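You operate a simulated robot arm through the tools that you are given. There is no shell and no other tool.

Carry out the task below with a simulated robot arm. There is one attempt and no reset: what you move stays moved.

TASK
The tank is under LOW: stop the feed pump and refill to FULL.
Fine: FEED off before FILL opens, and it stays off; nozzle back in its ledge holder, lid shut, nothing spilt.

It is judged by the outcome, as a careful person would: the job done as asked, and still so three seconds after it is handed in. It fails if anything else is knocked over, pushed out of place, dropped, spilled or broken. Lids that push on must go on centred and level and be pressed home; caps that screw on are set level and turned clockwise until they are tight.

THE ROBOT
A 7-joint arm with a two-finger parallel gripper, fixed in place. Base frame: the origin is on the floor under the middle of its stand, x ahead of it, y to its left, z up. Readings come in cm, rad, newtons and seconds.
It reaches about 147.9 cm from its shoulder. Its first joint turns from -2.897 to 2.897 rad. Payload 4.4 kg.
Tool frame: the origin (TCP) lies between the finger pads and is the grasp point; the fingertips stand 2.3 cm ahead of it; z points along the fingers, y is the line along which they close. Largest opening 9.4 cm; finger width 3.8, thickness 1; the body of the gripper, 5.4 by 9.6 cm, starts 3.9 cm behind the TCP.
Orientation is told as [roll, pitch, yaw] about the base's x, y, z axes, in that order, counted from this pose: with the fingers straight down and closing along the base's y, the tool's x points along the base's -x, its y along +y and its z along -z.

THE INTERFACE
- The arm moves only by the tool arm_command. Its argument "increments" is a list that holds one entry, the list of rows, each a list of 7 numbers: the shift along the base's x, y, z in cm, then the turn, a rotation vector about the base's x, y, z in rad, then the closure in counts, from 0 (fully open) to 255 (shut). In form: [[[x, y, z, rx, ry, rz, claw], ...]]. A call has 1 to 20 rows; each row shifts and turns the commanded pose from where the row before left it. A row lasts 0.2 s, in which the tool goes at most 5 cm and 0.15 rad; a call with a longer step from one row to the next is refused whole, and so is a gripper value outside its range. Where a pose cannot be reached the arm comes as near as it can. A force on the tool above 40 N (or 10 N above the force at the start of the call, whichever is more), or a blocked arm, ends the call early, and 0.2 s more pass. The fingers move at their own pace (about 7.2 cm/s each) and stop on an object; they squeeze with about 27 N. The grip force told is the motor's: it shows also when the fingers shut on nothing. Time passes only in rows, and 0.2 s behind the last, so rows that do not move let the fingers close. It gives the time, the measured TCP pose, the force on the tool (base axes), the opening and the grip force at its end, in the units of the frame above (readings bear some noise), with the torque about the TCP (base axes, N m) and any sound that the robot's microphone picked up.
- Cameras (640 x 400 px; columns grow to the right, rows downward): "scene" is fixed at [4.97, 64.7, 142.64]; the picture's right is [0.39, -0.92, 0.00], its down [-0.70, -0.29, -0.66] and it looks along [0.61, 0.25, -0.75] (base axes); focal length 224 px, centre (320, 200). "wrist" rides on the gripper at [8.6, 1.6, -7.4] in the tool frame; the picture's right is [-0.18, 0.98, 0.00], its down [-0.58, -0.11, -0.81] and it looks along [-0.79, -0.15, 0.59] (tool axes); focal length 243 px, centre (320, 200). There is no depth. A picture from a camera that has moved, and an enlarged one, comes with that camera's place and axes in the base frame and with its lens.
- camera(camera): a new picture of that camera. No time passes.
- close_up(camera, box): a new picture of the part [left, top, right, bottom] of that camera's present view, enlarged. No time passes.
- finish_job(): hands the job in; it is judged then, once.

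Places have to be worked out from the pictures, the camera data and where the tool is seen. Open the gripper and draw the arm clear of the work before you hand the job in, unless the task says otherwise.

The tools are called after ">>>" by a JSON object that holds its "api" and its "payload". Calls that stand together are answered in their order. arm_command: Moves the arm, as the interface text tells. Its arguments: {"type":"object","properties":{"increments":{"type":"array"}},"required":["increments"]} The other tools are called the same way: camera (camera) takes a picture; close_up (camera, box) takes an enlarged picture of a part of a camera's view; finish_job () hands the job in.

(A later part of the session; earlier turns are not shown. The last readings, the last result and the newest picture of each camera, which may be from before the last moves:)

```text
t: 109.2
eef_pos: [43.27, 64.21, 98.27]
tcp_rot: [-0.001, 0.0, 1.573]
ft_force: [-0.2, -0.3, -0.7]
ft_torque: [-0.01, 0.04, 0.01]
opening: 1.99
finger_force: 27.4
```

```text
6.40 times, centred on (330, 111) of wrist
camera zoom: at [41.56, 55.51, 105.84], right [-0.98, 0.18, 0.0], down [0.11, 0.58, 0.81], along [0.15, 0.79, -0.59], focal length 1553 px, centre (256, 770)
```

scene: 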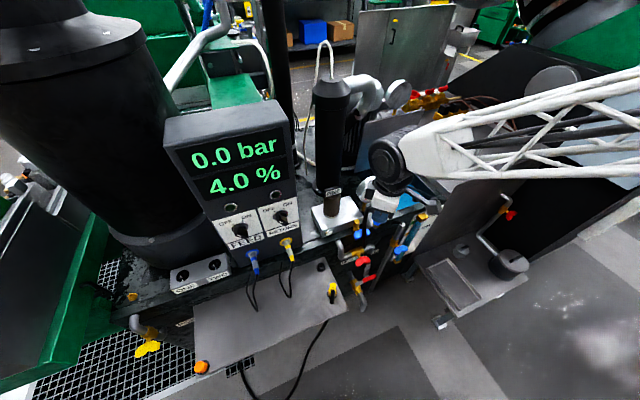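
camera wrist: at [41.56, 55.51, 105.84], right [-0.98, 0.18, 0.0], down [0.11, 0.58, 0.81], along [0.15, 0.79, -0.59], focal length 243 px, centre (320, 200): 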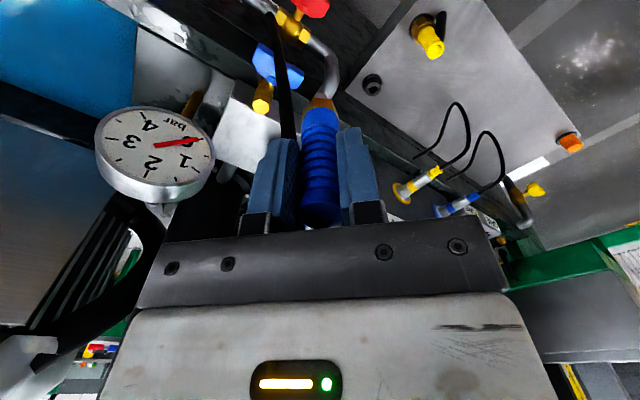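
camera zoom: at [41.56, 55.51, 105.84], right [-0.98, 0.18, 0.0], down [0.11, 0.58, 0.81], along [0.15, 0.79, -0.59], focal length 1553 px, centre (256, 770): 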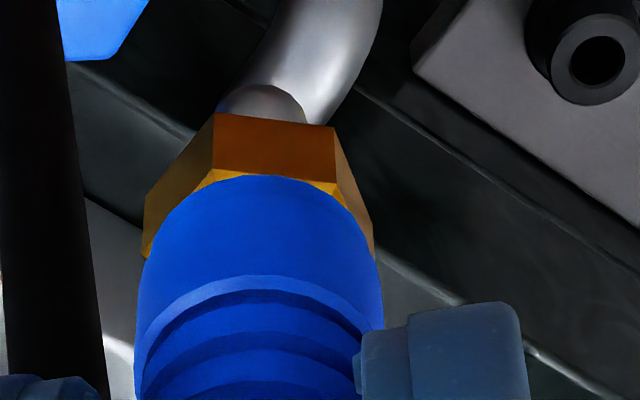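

The ledge cup's top centre triangulates to (37.0, 77.4, 68.4) with a ~1.3 cm hole. The nozzle seats with the TCP ≈5.5 cm above the cup top. Moving above it to a safe hover.

>>> {"api": "arm_command", "payload": {"increments": [[[-1.57, 3.3, 0, 0, 0, 0, 230], [-1.57, 3.3, 0, 0, 0, 0, 230], [-1.57, 3.3, 0, 0, 0, 0, 230], [-1.57, 3.3, 0, 0, 0, 0, 230], [0, 0, -3, 0, 0, 0, 230], [0, 0, -3, 0, 0, 0, 230], [0, 0, -3, 0, 0, 0, 230], [0, 0, -3, 0, 0, 0, 230], [0, 0, 0, 0, 0, 0, 230]]]}}

>>> {"api": "camera", "payload": {"camera": "wrist"}}

>>> {"api": "camera", "payload": {"camera": "scene"}}

```text
t: 111.2
eef_pos: [36.87, 77.17, 86.5]
tcp_rot: [0.0, -0.001, 1.574]
ft_force: [-0.4, 0.0, -1.9]
ft_torque: [0.01, -0.03, -0.02]
opening: 1.98
finger_force: 26.7
```

```text
taken
camera wrist: at [35.21, 68.57, 93.88], right [-0.98, 0.18, 0.0], down [0.11, 0.58, 0.81], along [0.15, 0.79, -0.59], focal length 243 px, centre (320, 200)
```

wrist: 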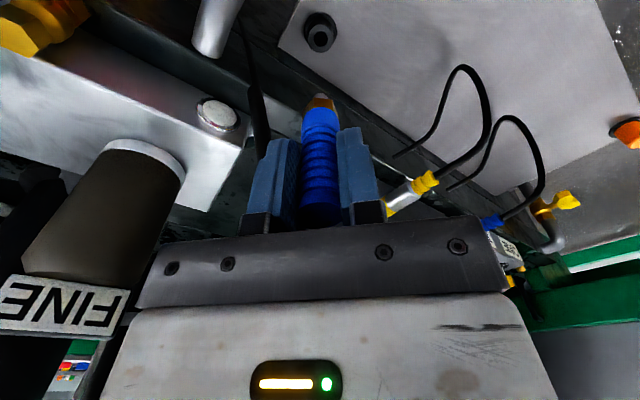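

```text
taken
```

scene: 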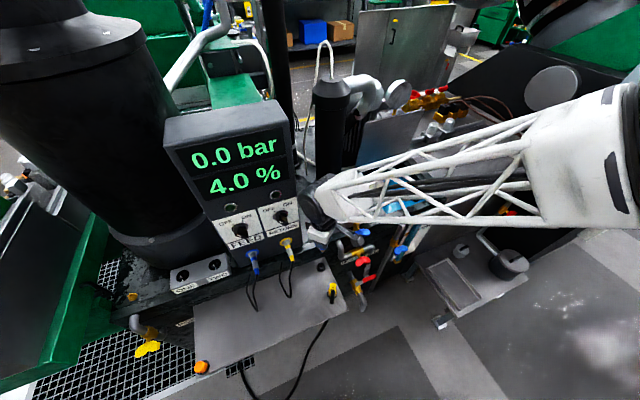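

>>> {"api": "close_up", "payload": {"camera": "wrist", "box": [260, 0, 388, 80]}}

>>> {"api": "close_up", "payload": {"camera": "wrist", "box": [280, 80, 360, 130]}}

>>> {"api": "close_up", "payload": {"camera": "scene", "box": [290, 210, 370, 280]}}

```text
5.00 times, centred on (324, 40) of wrist
camera zoom: at [35.21, 68.57, 93.88], right [-0.98, 0.18, 0.0], down [0.11, 0.58, 0.81], along [0.15, 0.79, -0.59], focal length 1213 px, centre (300, 1000)
```

zoom: 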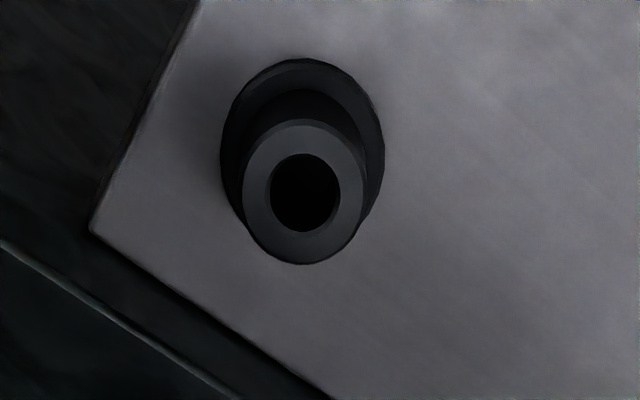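

```text
8.00 times, centred on (320, 105) of wrist
camera zoom: at [35.21, 68.57, 93.88], right [-0.98, 0.18, 0.0], down [0.11, 0.58, 0.81], along [0.15, 0.79, -0.59], focal length 1941 px, centre (320, 960)
```

zoom: 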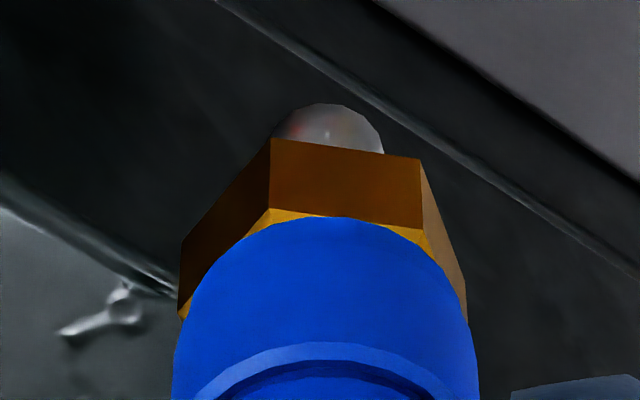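

```text
5.71 times, centred on (330, 245) of scene
camera zoom: at [4.97, 64.7, 142.64], right [0.39, -0.92, 0.0], down [-0.7, -0.29, -0.66], along [0.61, 0.25, -0.75], focal length 1279 px, centre (263, -57)
```

zoom: 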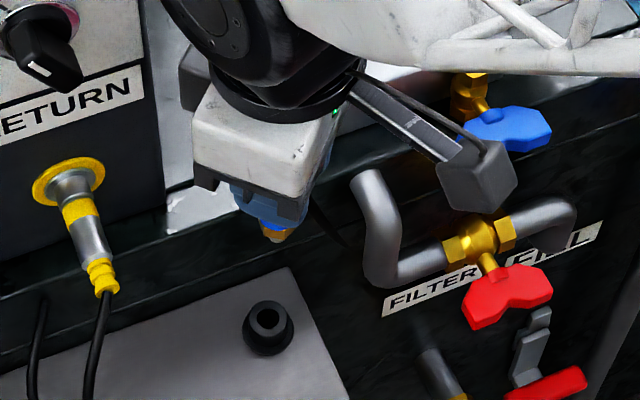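

The spout is about 0.9 cm wide versus the 1.3 cm hole. Lowering closer with a small correction (+x 0.15, +y 0.5) to refine alignment.

>>> {"api": "arm_command", "payload": {"increments": [[[0.1, 0.25, -2.5, 0, 0, 0, 230], [0.05, 0.25, -2.5, 0, 0, 0, 230], [0, 0, -2.5, 0, 0, 0, 230], [0, 0, 0, 0, 0, 0, 230]]]}}

>>> {"api": "close_up", "payload": {"camera": "wrist", "box": [260, 0, 388, 80]}}

>>> {"api": "close_up", "payload": {"camera": "wrist", "box": [280, 60, 360, 110]}}

>>> {"api": "close_up", "payload": {"camera": "scene", "box": [300, 235, 348, 265]}}

```text
t: 112.2
eef_pos: [36.95, 77.77, 78.72]
tcp_rot: [0.001, -0.001, 1.572]
ft_force: [1.1, -0.7, -0.2]
ft_torque: [-0.03, 0.0, 0.0]
opening: 1.96
finger_force: 27.5
```

```text
5.00 times, centred on (324, 40) of wrist
camera zoom: at [35.29, 69.13, 86.4], right [-0.98, 0.18, 0.0], down [0.11, 0.58, 0.81], along [0.15, 0.79, -0.59], focal length 1213 px, centre (300, 1000)
```

zoom: 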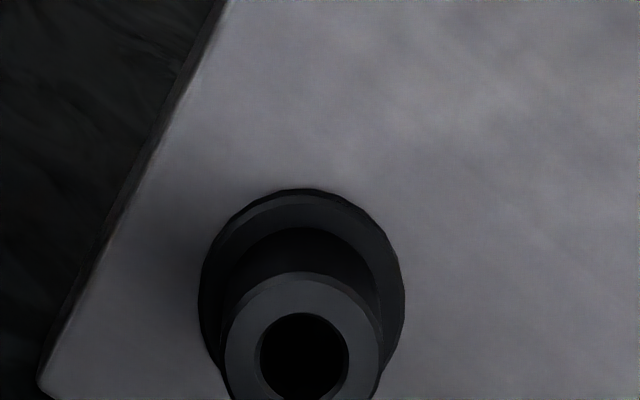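

```text
8.00 times, centred on (320, 85) of wrist
camera zoom: at [35.29, 69.13, 86.4], right [-0.98, 0.18, 0.0], down [0.11, 0.58, 0.81], along [0.15, 0.79, -0.59], focal length 1941 px, centre (320, 1120)
```

zoom: 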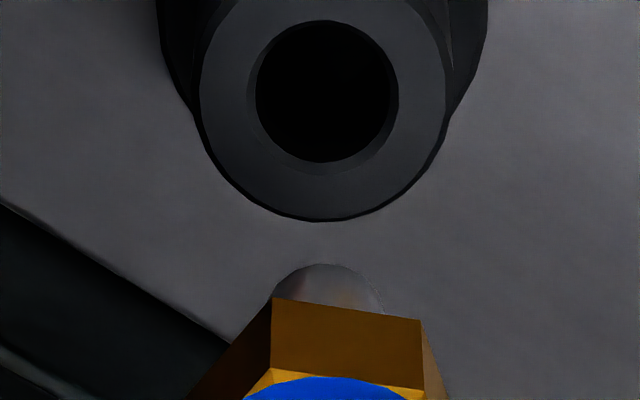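

```text
13.33 times, centred on (324, 250) of scene
camera zoom: at [4.97, 64.7, 142.64], right [0.39, -0.92, 0.0], down [-0.7, -0.29, -0.66], along [0.61, 0.25, -0.75], focal length 2984 px, centre (267, -467)
```

zoom: 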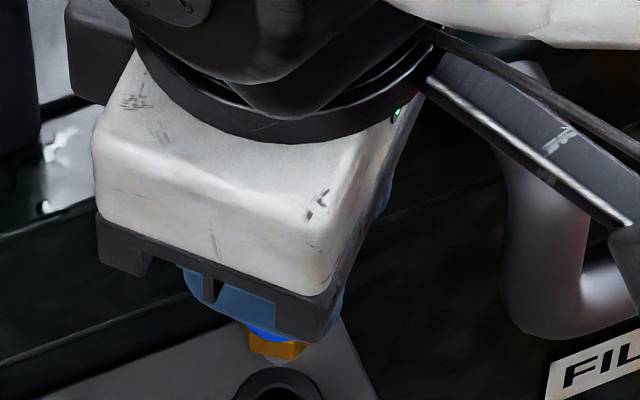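

Two wrist views give the cup top at (36.88, 77.82, 68.1), with the spout axis ≈0.1 cm short in x. Correcting and lowering until the spout is just above the cup.

>>> {"api": "arm_command", "payload": {"increments": [[[0.1, 0.05, -1.5, 0, 0, 0, 230], [0, 0, -1.3, 0, 0, 0, 230], [0, 0, 0, 0, 0, 0, 230]]]}}

>>> {"api": "close_up", "payload": {"camera": "wrist", "box": [280, 50, 360, 100]}}

>>> {"api": "close_up", "payload": {"camera": "scene", "box": [304, 247, 344, 272]}}

```text
t: 113.0
eef_pos: [37.0, 77.69, 75.96]
tcp_rot: [0.0, 0.0, 1.572]
ft_force: [0.0, 0.2, -0.7]
ft_torque: [0.03, -0.02, -0.01]
opening: 1.98
finger_force: 26.9
```

```text
8.00 times, centred on (320, 75) of wrist
camera zoom: at [35.35, 69.13, 83.57], right [-0.98, 0.18, 0.0], down [0.11, 0.58, 0.81], along [0.15, 0.79, -0.59], focal length 1941 px, centre (320, 1200)
```

zoom: 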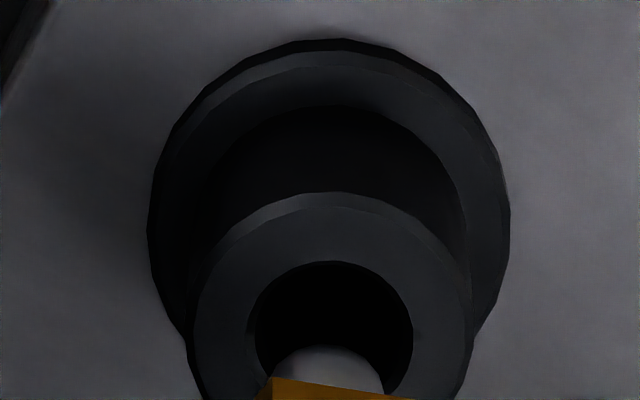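

```text
16.00 times, centred on (324, 260) of scene
camera zoom: at [4.97, 64.7, 142.64], right [0.39, -0.92, 0.0], down [-0.7, -0.29, -0.66], along [0.61, 0.25, -0.75], focal length 3580 px, centre (256, -752)
```

zoom: 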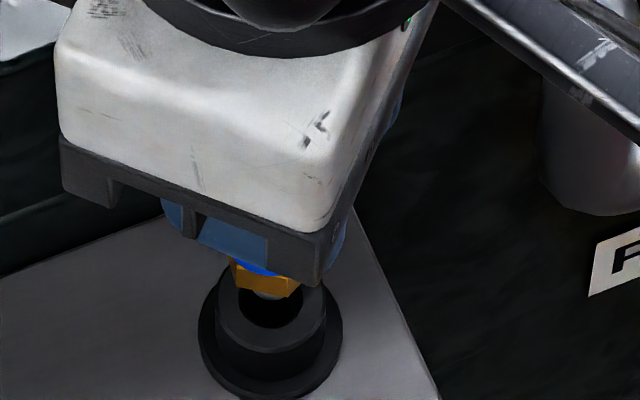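

Both views show the spout centred over the hole (x within 0.05 cm, y within ~0.03 cm). Descending slowly into the cup.

>>> {"api": "arm_command", "payload": {"increments": [[[0, 0, -0.5, 0, 0, 0, 230], [0, 0, -0.5, 0, 0, 0, 230], [0, 0, -0.5, 0, 0, 0, 230], [0, 0, -0.4, 0, 0, 0, 230], [0, 0, 0, 0, 0, 0, 230]]]}}

>>> {"api": "close_up", "payload": {"camera": "wrist", "box": [280, 50, 360, 100]}}

>>> {"api": "close_up", "payload": {"camera": "scene", "box": [304, 247, 344, 272]}}

```text
t: 114.2
eef_pos: [37.05, 77.71, 74.03]
tcp_rot: [0.0, 0.0, 1.572]
ft_force: [0.0, 0.6, -0.4]
ft_torque: [0.0, 0.0, -0.04]
opening: 1.96
finger_force: 27.2
```

```text
8.00 times, centred on (320, 75) of wrist
camera zoom: at [35.37, 69.16, 81.55], right [-0.98, 0.18, 0.0], down [0.11, 0.58, 0.81], along [0.15, 0.79, -0.59], focal length 1941 px, centre (320, 1200)
```

zoom: 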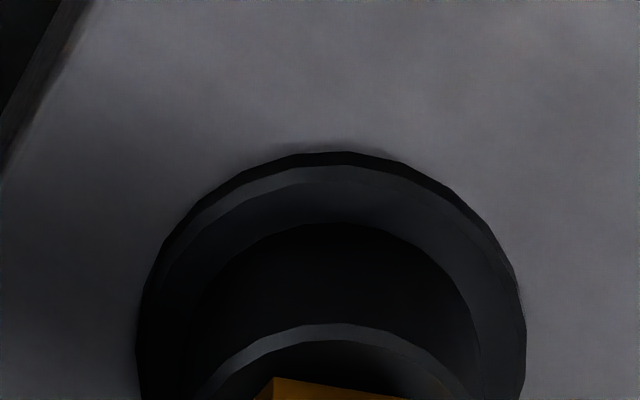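

```text
16.00 times, centred on (324, 260) of scene
camera zoom: at [4.97, 64.7, 142.64], right [0.39, -0.92, 0.0], down [-0.7, -0.29, -0.66], along [0.61, 0.25, -0.75], focal length 3580 px, centre (256, -752)
```

zoom: 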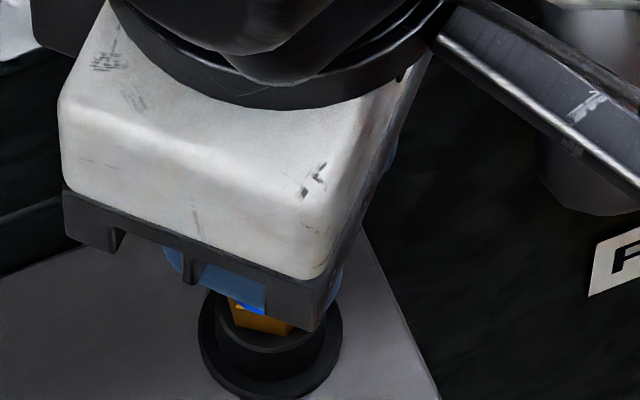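

The spout entered without any force. Continuing gently until it seats.

>>> {"api": "arm_command", "payload": {"increments": [[[0, 0, -0.25, 0, 0, 0, 230], [0, 0, -0.25, 0, 0, 0, 230], [0, 0, 0, 0, 0, 0, 230]]]}}

>>> {"api": "close_up", "payload": {"camera": "scene", "box": [304, 247, 344, 272]}}

```text
t: 115.0
eef_pos: [37.14, 77.98, 73.86]
tcp_rot: [-0.002, -0.002, 1.572]
ft_force: [-2.6, -7.6, 34.5]
ft_torque: [-0.41, 0.1, 0.03]
opening: 2.02
finger_force: 26.9
```

```text
16.00 times, centred on (324, 260) of scene
camera zoom: at [4.97, 64.7, 142.64], right [0.39, -0.92, 0.0], down [-0.7, -0.29, -0.66], along [0.61, 0.25, -0.75], focal length 3580 px, centre (256, -752)
```

zoom: 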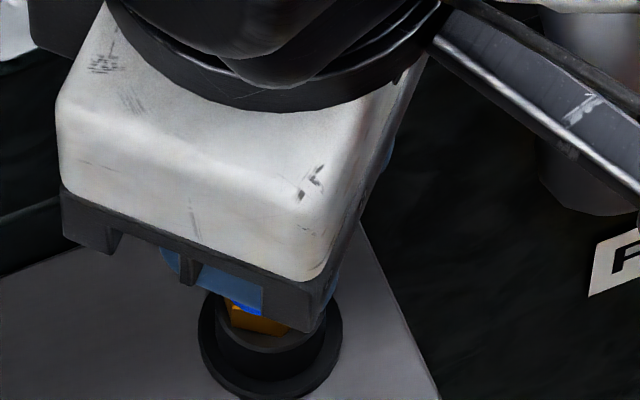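

It seated at 34 N upward reaction, TCP 73.9, matching the expected 73.6. Relaxing the pressure and opening the fingers a little.

>>> {"api": "arm_command", "payload": {"increments": [[[0, -0.1, 0.2, 0, 0, 0, 230], [0, 0, 0, 0, 0, 0, 200], [0, 0, 0, 0, 0, 0, 160], [0, 0, 0, 0, 0, 0, 130], [0, 0, 0, 0, 0, 0, 130]]]}}

>>> {"api": "camera", "payload": {"camera": "wrist"}}

>>> {"api": "close_up", "payload": {"camera": "scene", "box": [296, 235, 360, 275]}}

```text
t: 116.2
eef_pos: [37.02, 77.58, 73.59]
tcp_rot: [0.0, 0.0, 1.571]
ft_force: [-7.4, -8.4, -2.9]
ft_torque: [0.07, 0.01, -0.14]
opening: 4.29
finger_force: 0.0
```

```text
taken
camera wrist: at [35.4, 68.98, 81.25], right [-0.98, 0.18, 0.0], down [0.11, 0.58, 0.81], along [0.15, 0.79, -0.59], focal length 243 px, centre (320, 200)
```

wrist: 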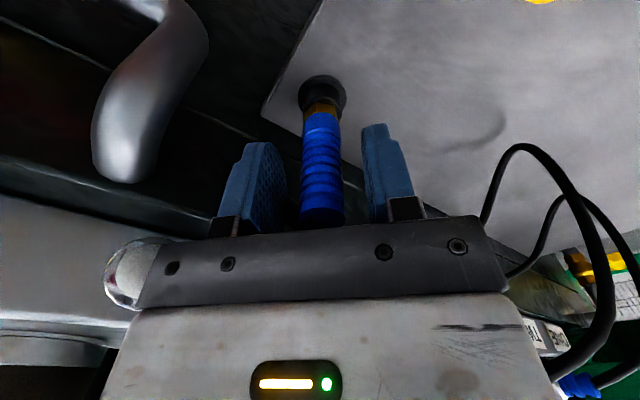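

```text
10.00 times, centred on (328, 255) of scene
camera zoom: at [4.97, 64.7, 142.64], right [0.39, -0.92, 0.0], down [-0.7, -0.29, -0.66], along [0.61, 0.25, -0.75], focal length 2238 px, centre (240, -350)
```

zoom: 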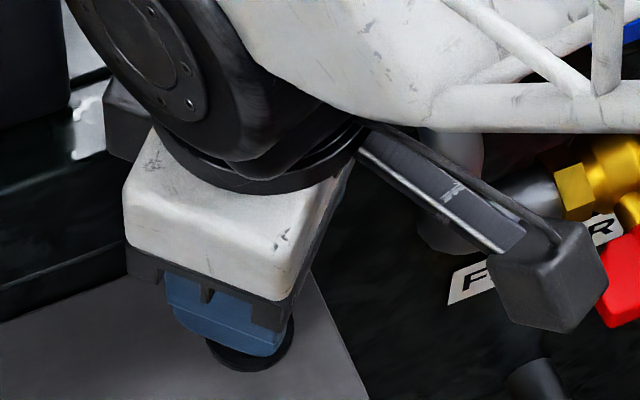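

The nozzle stands in the ledge cup, released. There's a slight 11 N side touch (hand corner toward the bench), so I'll ease away a touch and rise straight up.

>>> {"api": "arm_command", "payload": {"increments": [[[-0.15, -0.15, 0.3, 0, 0, 0, 130], [0, 0, 1, 0, 0, 0, 130], [0, 0, 2, 0, 0, 0, 130], [0, 0, 2.5, 0, 0, 0, 130], [0, 0, 3, 0, 0, 0, 130], [0, 0, 3, 0, 0, 0, 130], [0, 0, 0, 0, 0, 0, 130]]]}}

>>> {"api": "camera", "payload": {"camera": "wrist"}}

>>> {"api": "camera", "payload": {"camera": "scene"}}

>>> {"api": "close_up", "payload": {"camera": "wrist", "box": [240, 0, 400, 100]}}

```text
t: 117.8
eef_pos: [36.95, 77.47, 85.37]
tcp_rot: [0.001, 0.001, 1.572]
ft_force: [0.2, -0.4, 0.4]
ft_torque: [0.01, -0.02, 0.01]
opening: 4.61
finger_force: 0.0
```

```text
taken
camera wrist: at [35.42, 68.92, 92.87], right [-0.98, 0.18, 0.0], down [0.11, 0.58, 0.81], along [0.15, 0.79, -0.59], focal length 243 px, centre (320, 200)
```

wrist: 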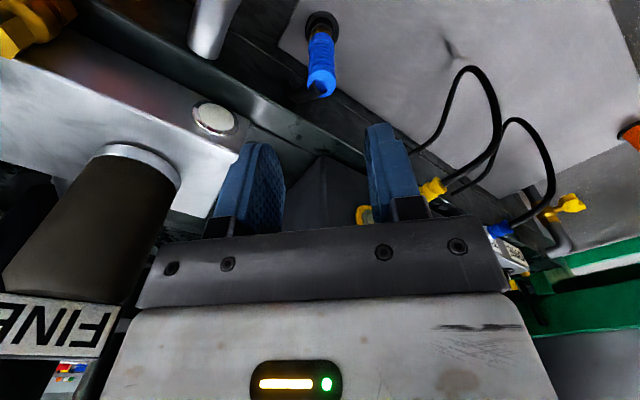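

```text
taken
```

scene: 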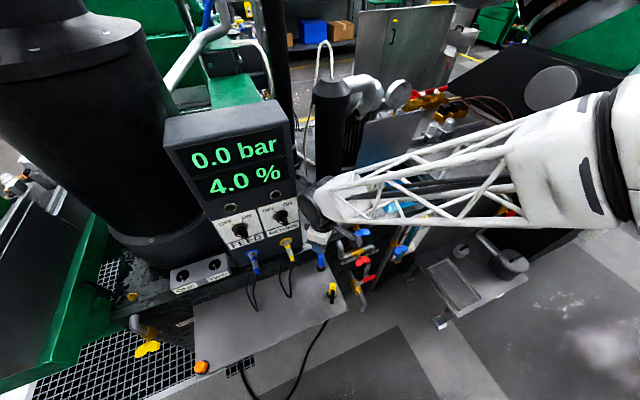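

```text
4.00 times, centred on (320, 50) of wrist
camera zoom: at [35.42, 68.92, 92.87], right [-0.98, 0.18, 0.0], down [0.11, 0.58, 0.81], along [0.15, 0.79, -0.59], focal length 970 px, centre (320, 800)
```

zoom: 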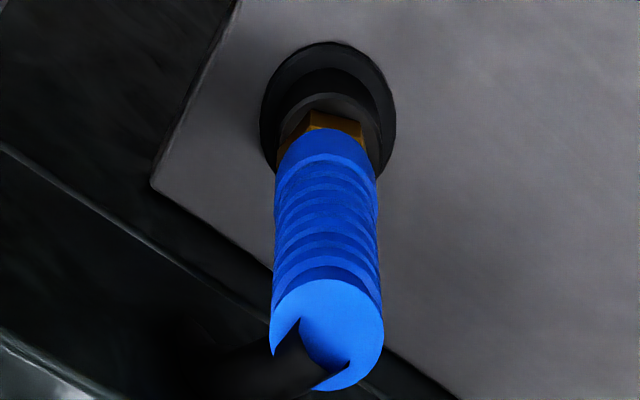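

The blue nozzle stands upright in its ledge holder. Now the lid: I'll rise, travel back toward the tank at n≈76 and look at the hinged plate and what's behind it.

>>> {"api": "arm_command", "payload": {"increments": [[[0, 0, 4, 0, 0, 0, 60], [0, 0, 4, 0, 0, 0, 0], [-0.5, -1, 4, 0, 0, 0, 0], [2.7, -2.7, 2, 0, 0, -0.1, 0], [2.7, -2.7, 2, 0, 0, -0.1, 0], [2.7, -2.7, 2, 0, 0, -0.1, 0], [2.7, -2.7, 2, 0, 0, -0.1, 0], [2.7, -2.7, 0, 0, 0, -0.1, 0], [2.7, -2.7, 0, 0, 0, -0.1, 0], [2.7, -2.7, 0, 0, 0, -0.1, 0], [2.7, -2.7, 0, 0, 0, -0.085, 0], [2.7, -2.7, 0, 0, 0, 0, 0], [2, -2, 0, 0, 0, 0, 0], [0, 0, 0, 0, 0, 0, 0]]]}}

>>> {"api": "camera", "payload": {"camera": "wrist"}}

>>> {"api": "camera", "payload": {"camera": "scene"}}

```text
t: 120.8
eef_pos: [62.57, 50.18, 105.92]
tcp_rot: [0.001, 0.003, 0.787]
ft_force: [0.1, 0.2, 0.1]
ft_torque: [0.01, 0.03, -0.01]
opening: 9.44
finger_force: 0.1
```

```text
taken
camera wrist: at [55.33, 45.2, 113.44], right [-0.57, 0.82, 0.0], down [0.49, 0.33, 0.81], along [0.67, 0.46, -0.59], focal length 243 px, centre (320, 200)
```

wrist: 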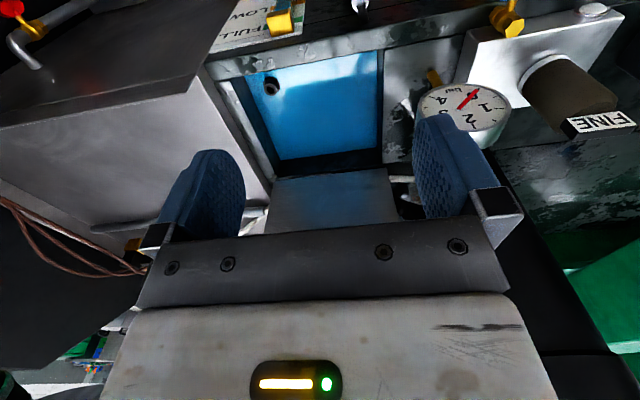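

```text
taken
```

scene: 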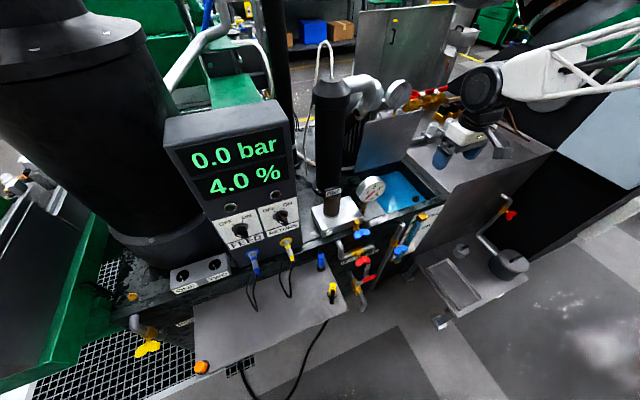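

Blue nozzle is visible on the ledge. Studying the lid plate, its hinge, and the things behind it.

>>> {"api": "close_up", "payload": {"camera": "scene", "box": [330, 70, 450, 190]}}

>>> {"api": "close_up", "payload": {"camera": "scene", "box": [345, 140, 425, 190]}}

>>> {"api": "close_up", "payload": {"camera": "wrist", "box": [230, 120, 430, 245]}}

```text
3.33 times, centred on (390, 130) of scene
camera zoom: at [4.97, 64.7, 142.64], right [0.39, -0.92, 0.0], down [-0.7, -0.29, -0.66], along [0.61, 0.25, -0.75], focal length 746 px, centre (87, 433)
```

zoom: 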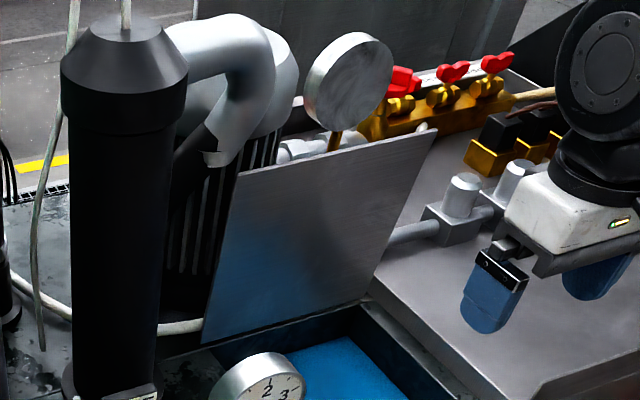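

```text
8.00 times, centred on (385, 165) of scene
camera zoom: at [4.97, 64.7, 142.64], right [0.39, -0.92, 0.0], down [-0.7, -0.29, -0.66], along [0.61, 0.25, -0.75], focal length 1790 px, centre (-200, 480)
```

zoom: 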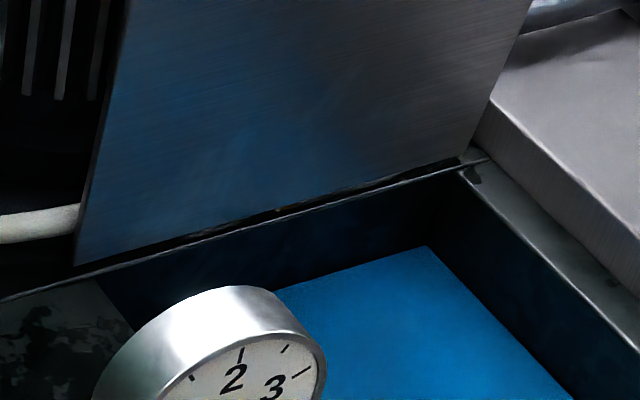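

```text
3.20 times, centred on (330, 182) of wrist
camera zoom: at [55.33, 45.2, 113.44], right [-0.57, 0.82, 0.0], down [0.49, 0.33, 0.81], along [0.67, 0.46, -0.59], focal length 776 px, centre (288, 256)
```

zoom: 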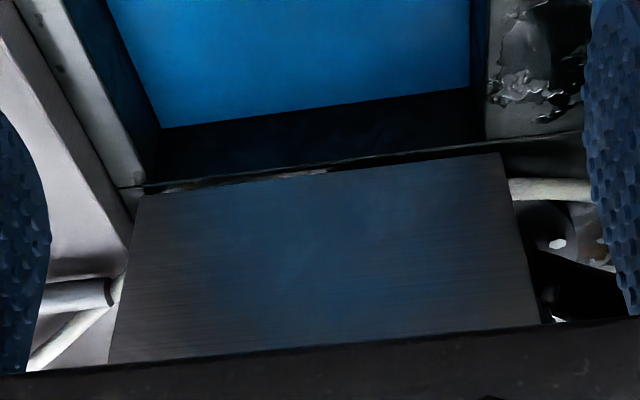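

The lid plate is hinged at about (n 112, z 75.5), about 85° open, its free edge at n≈109.6, z≈101.8, spanning a≈0–25. I'll turn the hand so the fingers close across the plate, so one finger can go behind it and one in front for a controlled closing.

>>> {"api": "arm_command", "payload": {"increments": [[[0, 0, 2, 0, 0, 0.143, 0], [0, 0, 2, 0, 0, 0.143, 0], [0, 0, 2, 0, 0, 0.143, 0], [0, 0, 2, 0, 0, 0.143, 0], [0, 0, 1, 0, 0, 0.143, 0], [0, 0, 0, 0, 0, 0.143, 0], [0, 0, 0, 0, 0, 0.143, 0], [0, 0, 0, 0, 0, 0.143, 0], [0, 0, 0, 0, 0, 0.143, 0], [0, 0, 0, 0, 0, 0.143, 0], [0, 0, 0, 0, 0, 0.141, 0], [2.5, 1, 0, 0, 0, 0, 0], [2.5, 1, 0, 0, 0, 0, 0], [0, 0, 0, 0, 0, 0, 0]]]}}

>>> {"api": "camera", "payload": {"camera": "wrist"}}

>>> {"api": "camera", "payload": {"camera": "scene"}}

```text
t: 123.8
eef_pos: [67.81, 52.27, 114.5]
tcp_rot: [0.001, 0.0, 2.358]
ft_force: [-0.1, 0.3, 0.2]
ft_torque: [0.01, -0.01, 0.02]
opening: 9.41
finger_force: 0.1
```

```text
taken
camera wrist: at [72.71, 45.09, 122.09], right [-0.82, -0.57, 0.0], down [-0.34, 0.49, 0.81], along [-0.46, 0.67, -0.59], focal length 243 px, centre (320, 200)
```

wrist: 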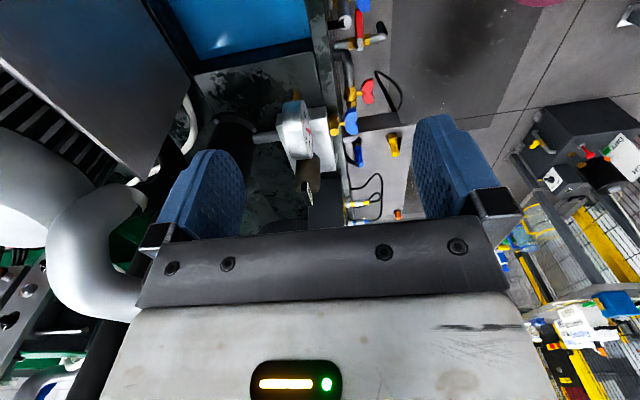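

```text
taken
```

scene: 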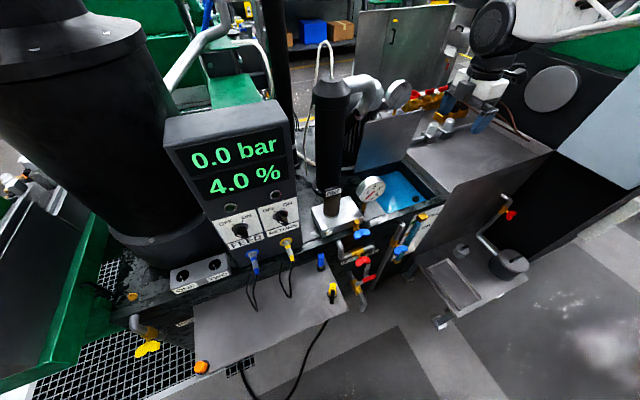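

Orientation reached and the plate is visible at the upper left. Moving forward above the plate's free edge (still 10 cm above it).

>>> {"api": "arm_command", "payload": {"increments": [[[2.88, 2.42, 0, 0, 0, 0, 0], [2.88, 2.42, 0, 0, 0, 0, 0], [2.88, 2.42, 0, 0, 0, 0, 0], [2.88, 2.42, 0, 0, 0, 0, 0], [2.88, 2.42, 0, 0, 0, 0, 0], [0, 0, 0, 0, 0, 0, 0]]]}}

>>> {"api": "camera", "payload": {"camera": "wrist"}}

>>> {"api": "camera", "payload": {"camera": "scene"}}

```text
t: 125.2
eef_pos: [82.21, 64.29, 114.43]
tcp_rot: [0.0, 0.001, 2.358]
ft_force: [0.8, -0.1, 0.1]
ft_torque: [0.01, 0.03, -0.02]
opening: 9.41
finger_force: 0.1
```

```text
taken
camera wrist: at [87.1, 57.09, 121.92], right [-0.82, -0.57, 0.0], down [-0.33, 0.49, 0.81], along [-0.46, 0.67, -0.59], focal length 243 px, centre (320, 200)
```

wrist: 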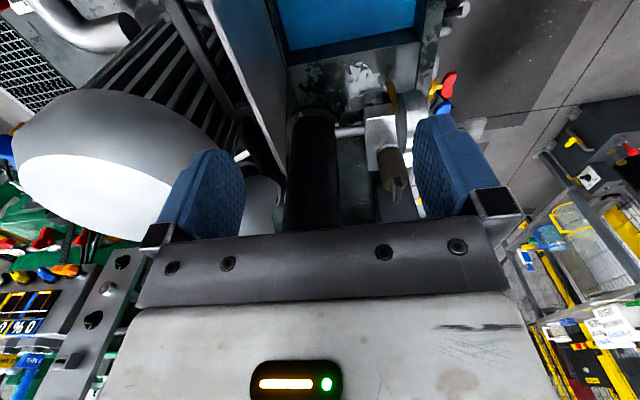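

```text
taken
```

scene: 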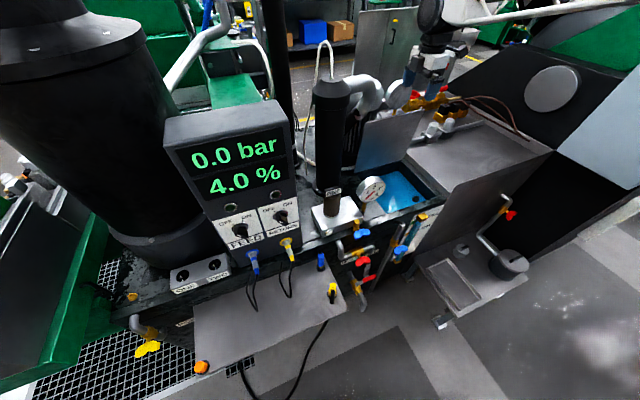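

A light-grey dome (motor end) lies close behind the plate. Zooming to judge clearance before lowering.

>>> {"api": "close_up", "payload": {"camera": "wrist", "box": [0, 0, 320, 200]}}

>>> {"api": "close_up", "payload": {"camera": "scene", "box": [330, 50, 490, 150]}}

```text
2.00 times, centred on (160, 100) of wrist
camera zoom: at [87.1, 57.09, 121.92], right [-0.82, -0.57, 0.0], down [-0.33, 0.49, 0.81], along [-0.46, 0.67, -0.59], focal length 485 px, centre (640, 400)
```

zoom: 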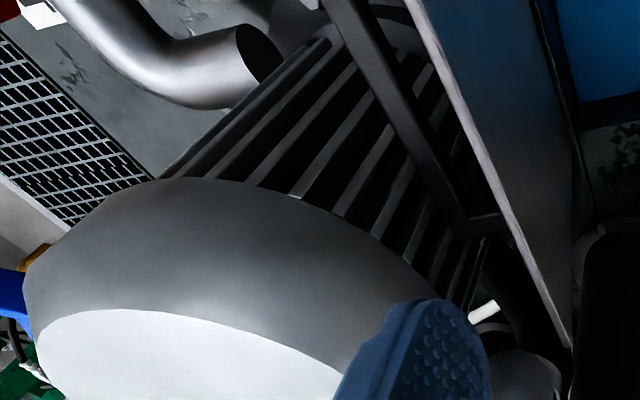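

```text
4.00 times, centred on (410, 100) of scene
camera zoom: at [4.97, 64.7, 142.64], right [0.39, -0.92, 0.0], down [-0.7, -0.29, -0.66], along [0.61, 0.25, -0.75], focal length 895 px, centre (-40, 600)
```

zoom: 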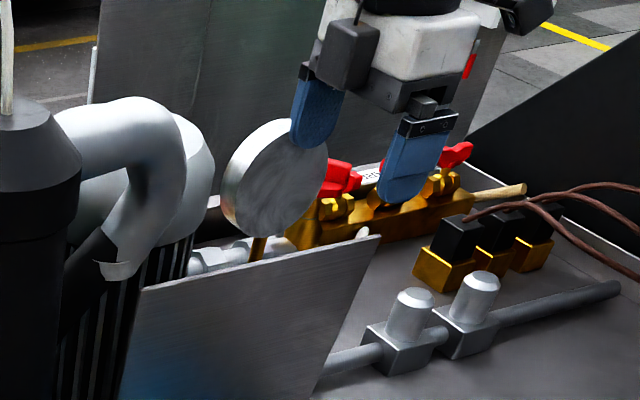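

The motor dome sits at n≳116, clear of where the rear finger will go (n≈111.6–112.8), and the plate's edge is at n≈110.4. Shifting 3.3 cm forward and lowering to just above the edge for a check.

>>> {"api": "arm_command", "payload": {"increments": [[[1.2, 1.2, 0, 0, 0, 0, 0], [1.13, 1.13, 0, 0, 0, 0, 0], [0, 0, -3, 0, 0, 0, 0], [0, 0, -3, 0, 0, 0, 0], [0, 0, -2.4, 0, 0, 0, 0], [0, 0, 0, 0, 0, 0, 0]]]}}

>>> {"api": "camera", "payload": {"camera": "wrist"}}

>>> {"api": "close_up", "payload": {"camera": "scene", "box": [330, 60, 490, 160]}}

```text
t: 126.6
eef_pos: [84.53, 66.75, 106.11]
tcp_rot: [0.001, 0.0, 2.358]
ft_force: [-0.7, -0.5, -0.3]
ft_torque: [0.01, -0.01, 0.0]
opening: 9.38
finger_force: 0.0
```

```text
taken
camera wrist: at [89.45, 59.49, 113.61], right [-0.82, -0.57, 0.0], down [-0.33, 0.49, 0.81], along [-0.46, 0.67, -0.59], focal length 243 px, centre (320, 200)
```

wrist: 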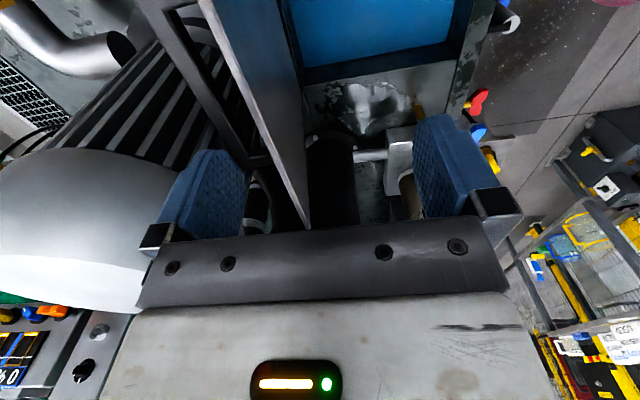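

```text
4.00 times, centred on (410, 110) of scene
camera zoom: at [4.97, 64.7, 142.64], right [0.39, -0.92, 0.0], down [-0.7, -0.29, -0.66], along [0.61, 0.25, -0.75], focal length 895 px, centre (-40, 560)
```

zoom: 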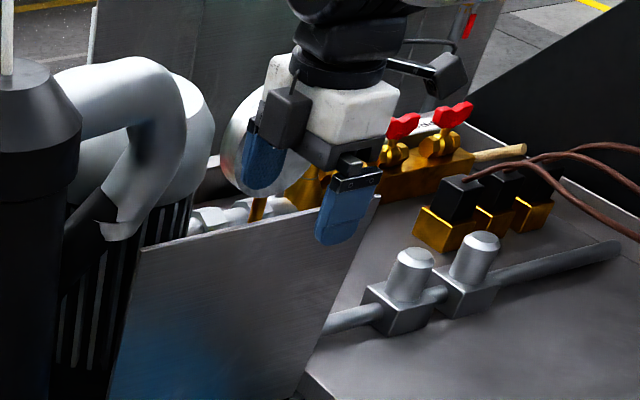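

The plate is between the fingers: rear finger behind, front finger in front. Lowering so the tips reach about 3 cm below the plate's edge.

>>> {"api": "arm_command", "payload": {"increments": [[[0, 0, -2, 0, 0, 0, 0], [0, 0, -2, 0, 0, 0, 0], [0, 0, -1.3, 0, 0, 0, 0], [0, 0, 0, 0, 0, 0, 0]]]}}

>>> {"api": "camera", "payload": {"camera": "wrist"}}

>>> {"api": "close_up", "payload": {"camera": "scene", "box": [330, 70, 490, 170]}}

```text
t: 127.6
eef_pos: [84.47, 66.74, 100.95]
tcp_rot: [-0.001, -0.001, 2.358]
ft_force: [0.2, -0.4, 0.8]
ft_torque: [0.05, 0.0, 0.02]
opening: 9.42
finger_force: 0.1
```

```text
taken
camera wrist: at [89.39, 59.48, 108.39], right [-0.82, -0.57, 0.0], down [-0.34, 0.49, 0.81], along [-0.46, 0.67, -0.59], focal length 243 px, centre (320, 200)
```

wrist: 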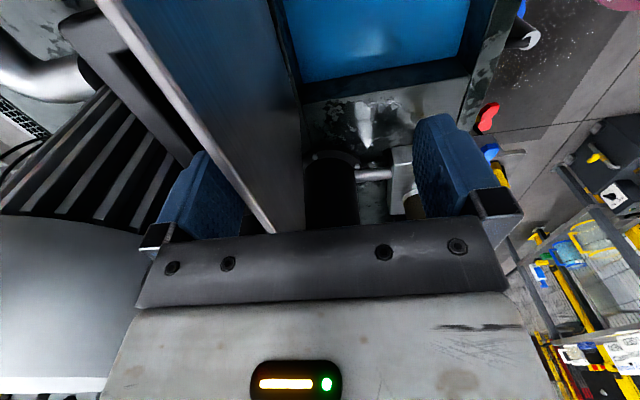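

```text
4.00 times, centred on (410, 120) of scene
camera zoom: at [4.97, 64.7, 142.64], right [0.39, -0.92, 0.0], down [-0.7, -0.29, -0.66], along [0.61, 0.25, -0.75], focal length 895 px, centre (-40, 520)
```

zoom: 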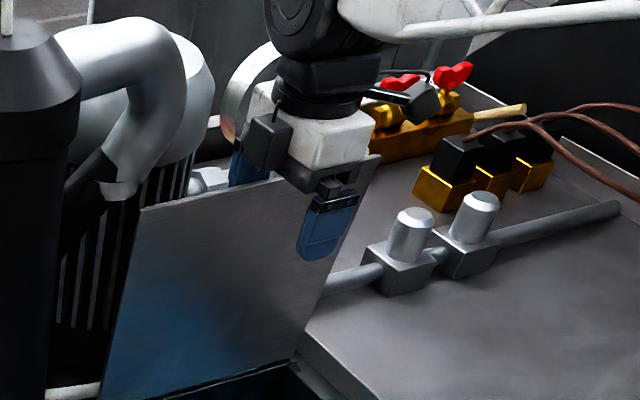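

Lid plate is straddled. Pulling gently toward the robot so the rear finger starts to tip it.

>>> {"api": "arm_command", "payload": {"increments": [[[-0.6, -0.6, 0, 0, 0, 0, 0], [-0.6, -0.6, 0, 0, 0, 0, 0], [-0.7, -0.7, -0.1, 0, 0, 0, 0], [-0.7, -0.7, -0.2, 0, 0, 0, 0], [0, 0, 0, 0, 0, 0, 0]]]}}

>>> {"api": "camera", "payload": {"camera": "wrist"}}

>>> {"api": "close_up", "payload": {"camera": "scene", "box": [330, 70, 490, 170]}}

```text
t: 128.8
eef_pos: [81.76, 64.16, 100.51]
tcp_rot: [-0.001, 0.001, 2.358]
ft_force: [-0.1, 0.3, 0.3]
ft_torque: [0.05, 0.04, -0.02]
opening: 9.39
finger_force: 0.0
```

```text
taken
camera wrist: at [86.77, 56.89, 108.03], right [-0.82, -0.57, 0.0], down [-0.33, 0.49, 0.81], along [-0.46, 0.66, -0.59], focal length 243 px, centre (320, 200)
```

wrist: 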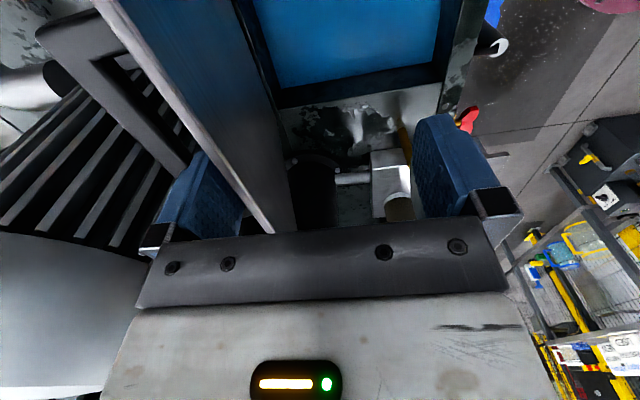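

```text
4.00 times, centred on (410, 120) of scene
camera zoom: at [4.97, 64.7, 142.64], right [0.39, -0.92, 0.0], down [-0.7, -0.29, -0.66], along [0.61, 0.25, -0.75], focal length 895 px, centre (-40, 520)
```

zoom: 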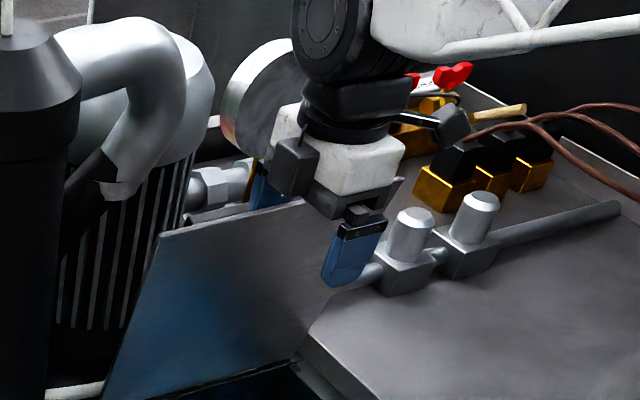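

The plate swings freely with hardly any force and stays put. Following its arc: bringing it to about 60°.

>>> {"api": "arm_command", "payload": {"increments": [[[-1.3, -1.3, -1, 0, 0, 0, 0], [-1.3, -1.3, -1, 0, 0, 0, 0], [-1.24, -1.24, -0.85, 0, 0, 0, 0], [-1.24, -1.24, -0.85, 0, 0, 0, 0], [0, 0, 0, 0, 0, 0, 0]]]}}

>>> {"api": "camera", "payload": {"camera": "wrist"}}

>>> {"api": "close_up", "payload": {"camera": "scene", "box": [330, 80, 490, 180]}}

```text
t: 130.0
eef_pos: [76.67, 59.0, 96.74]
tcp_rot: [0.0, 0.0, 2.359]
ft_force: [0.1, -0.6, -0.1]
ft_torque: [0.0, -0.02, -0.03]
opening: 9.4
finger_force: 0.1
```

```text
taken
camera wrist: at [81.59, 51.78, 104.28], right [-0.82, -0.57, 0.0], down [-0.33, 0.49, 0.81], along [-0.46, 0.67, -0.59], focal length 243 px, centre (320, 200)
```

wrist: 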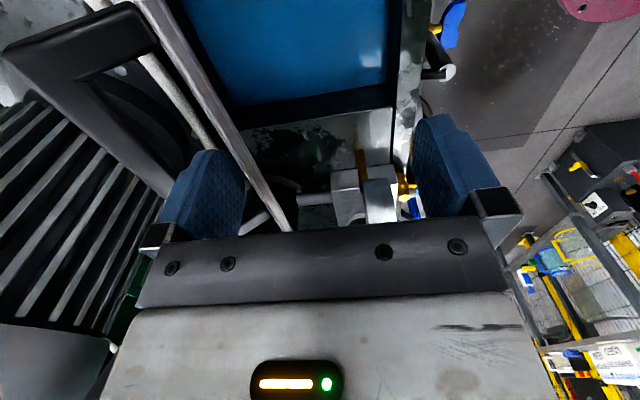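

```text
4.00 times, centred on (410, 130) of scene
camera zoom: at [4.97, 64.7, 142.64], right [0.39, -0.92, 0.0], down [-0.7, -0.29, -0.66], along [0.61, 0.25, -0.75], focal length 895 px, centre (-40, 480)
```

zoom: 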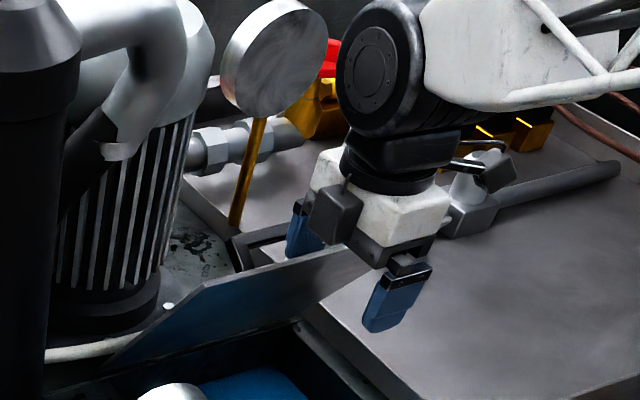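

About 60° now, tracking well. Continuing the arc to about 40°.

>>> {"api": "arm_command", "payload": {"increments": [[[-1.1, -1.1, -1.1, 0, 0, 0, 0], [-1.1, -1.1, -1.1, 0, 0, 0, 0], [-0.97, -0.97, -1.38, 0, 0, 0, 0], [-0.97, -0.97, -1.38, 0, 0, 0, 0], [0, 0, 0, 0, 0, 0, 0]]]}}

>>> {"api": "camera", "payload": {"camera": "wrist"}}

>>> {"api": "close_up", "payload": {"camera": "scene", "box": [330, 100, 490, 200]}}

```text
t: 131.2
eef_pos: [72.55, 54.87, 91.95]
tcp_rot: [0.002, 0.0, 2.357]
ft_force: [-0.9, -2.0, -1.5]
ft_torque: [-0.05, 0.02, -0.05]
opening: 9.33
finger_force: 0.1
```

```text
taken
camera wrist: at [77.49, 47.58, 99.48], right [-0.82, -0.57, 0.0], down [-0.33, 0.49, 0.81], along [-0.46, 0.67, -0.59], focal length 243 px, centre (320, 200)
```

wrist: 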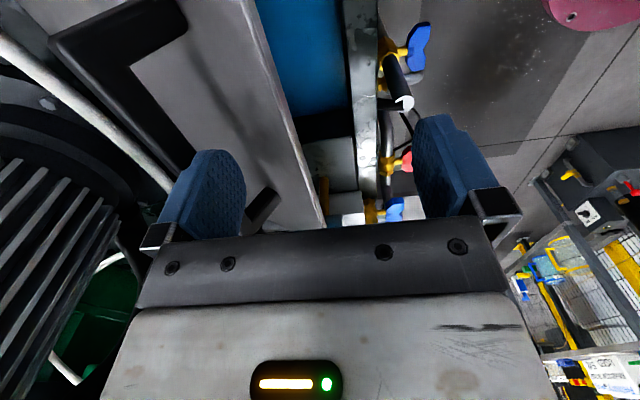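

```text
4.00 times, centred on (410, 150) of scene
camera zoom: at [4.97, 64.7, 142.64], right [0.39, -0.92, 0.0], down [-0.7, -0.29, -0.66], along [0.61, 0.25, -0.75], focal length 895 px, centre (-40, 400)
```

zoom: 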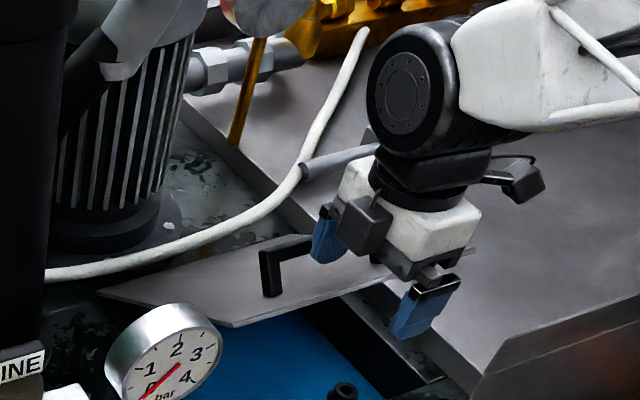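

The lid's outer face shows a black handle, and the plate is at ~35–40° and following smoothly. Continuing down to about 20°.

>>> {"api": "arm_command", "payload": {"increments": [[[-0.78, -0.78, -1.57, 0, 0, 0, 0], [-0.78, -0.78, -1.57, 0, 0, 0, 0], [-0.58, -0.58, -1.75, 0, 0, 0, 0], [-0.58, -0.58, -1.75, 0, 0, 0, 0], [0, 0, 0, 0, 0, 0, 0]]]}}

>>> {"api": "camera", "payload": {"camera": "wrist"}}

>>> {"api": "close_up", "payload": {"camera": "scene", "box": [330, 120, 490, 220]}}

```text
t: 132.4
eef_pos: [69.77, 52.24, 85.14]
tcp_rot: [0.0, -0.001, 2.357]
ft_force: [-4.0, -8.6, -2.4]
ft_torque: [-0.07, 0.13, -0.31]
opening: 8.95
finger_force: 0.1
```

```text
taken
camera wrist: at [74.63, 44.88, 92.74], right [-0.82, -0.57, 0.0], down [-0.33, 0.49, 0.81], along [-0.46, 0.66, -0.59], focal length 243 px, centre (320, 200)
```

wrist: 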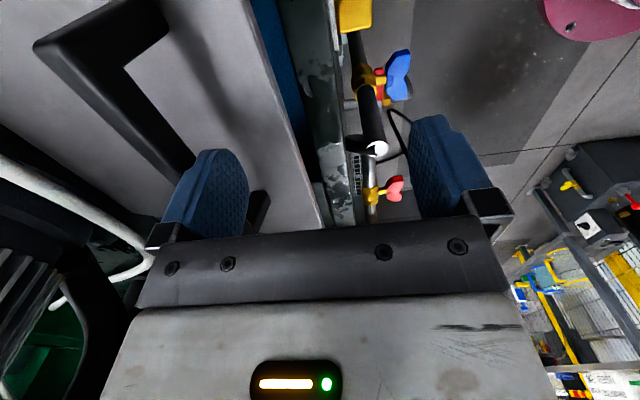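

```text
4.00 times, centred on (410, 170) of scene
camera zoom: at [4.97, 64.7, 142.64], right [0.39, -0.92, 0.0], down [-0.7, -0.29, -0.66], along [0.61, 0.25, -0.75], focal length 895 px, centre (-40, 320)
```

zoom: 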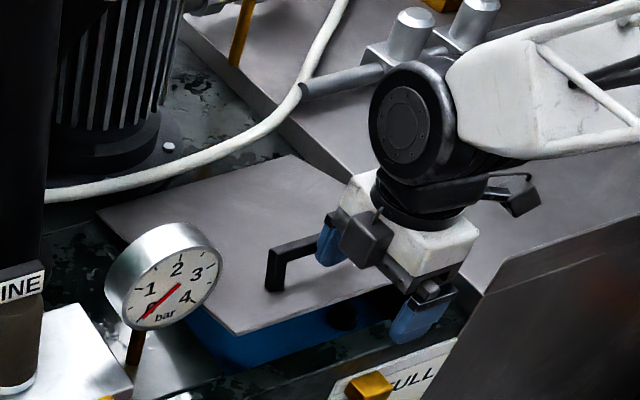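

The lid is at ~15–20°, and the handle bar is lightly touching the rear finger (9 N). I'll ease the hand toward the free edge to clear the handle, then keep lowering.

>>> {"api": "arm_command", "payload": {"increments": [[[-0.64, -0.64, -0.2, 0, 0, 0, 0], [-0.64, -0.64, -0.5, 0, 0, 0, 0], [-0.2, -0.2, -0.9, 0, 0, 0, 0], [-0.1, -0.1, -1, 0, 0, 0, 0], [0, 0, 0, 0, 0, 0, 0]]]}}

>>> {"api": "camera", "payload": {"camera": "wrist"}}

>>> {"api": "close_up", "payload": {"camera": "scene", "box": [330, 130, 490, 230]}}

```text
t: 133.6
eef_pos: [68.35, 50.66, 82.63]
tcp_rot: [0.0, 0.0, 2.358]
ft_force: [-0.1, -0.7, -0.1]
ft_torque: [-0.05, -0.01, -0.05]
opening: 9.42
finger_force: 0.2
```

```text
taken
camera wrist: at [73.26, 43.35, 90.22], right [-0.82, -0.57, 0.0], down [-0.33, 0.49, 0.81], along [-0.46, 0.67, -0.59], focal length 243 px, centre (320, 200)
```

wrist: 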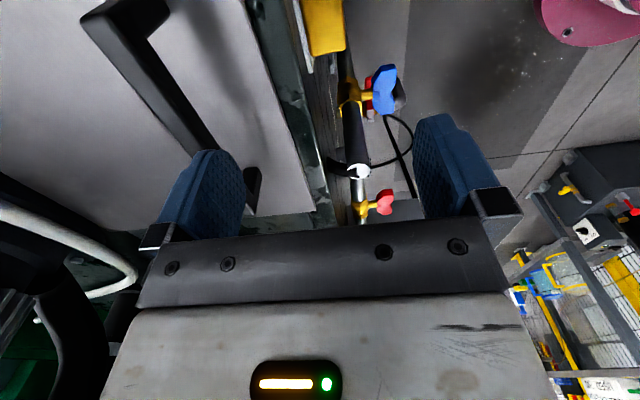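

```text
4.00 times, centred on (410, 180) of scene
camera zoom: at [4.97, 64.7, 142.64], right [0.39, -0.92, 0.0], down [-0.7, -0.29, -0.66], along [0.61, 0.25, -0.75], focal length 895 px, centre (-40, 280)
```

zoom: 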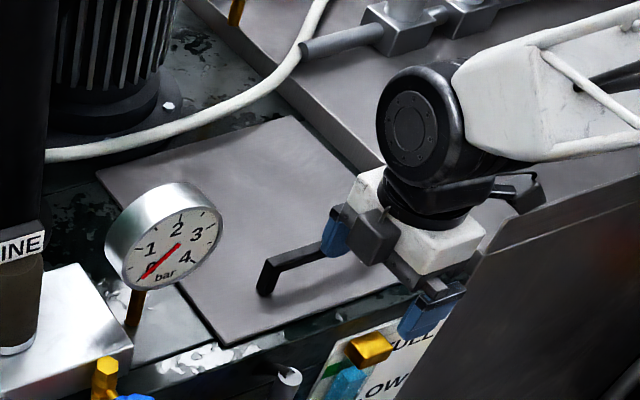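

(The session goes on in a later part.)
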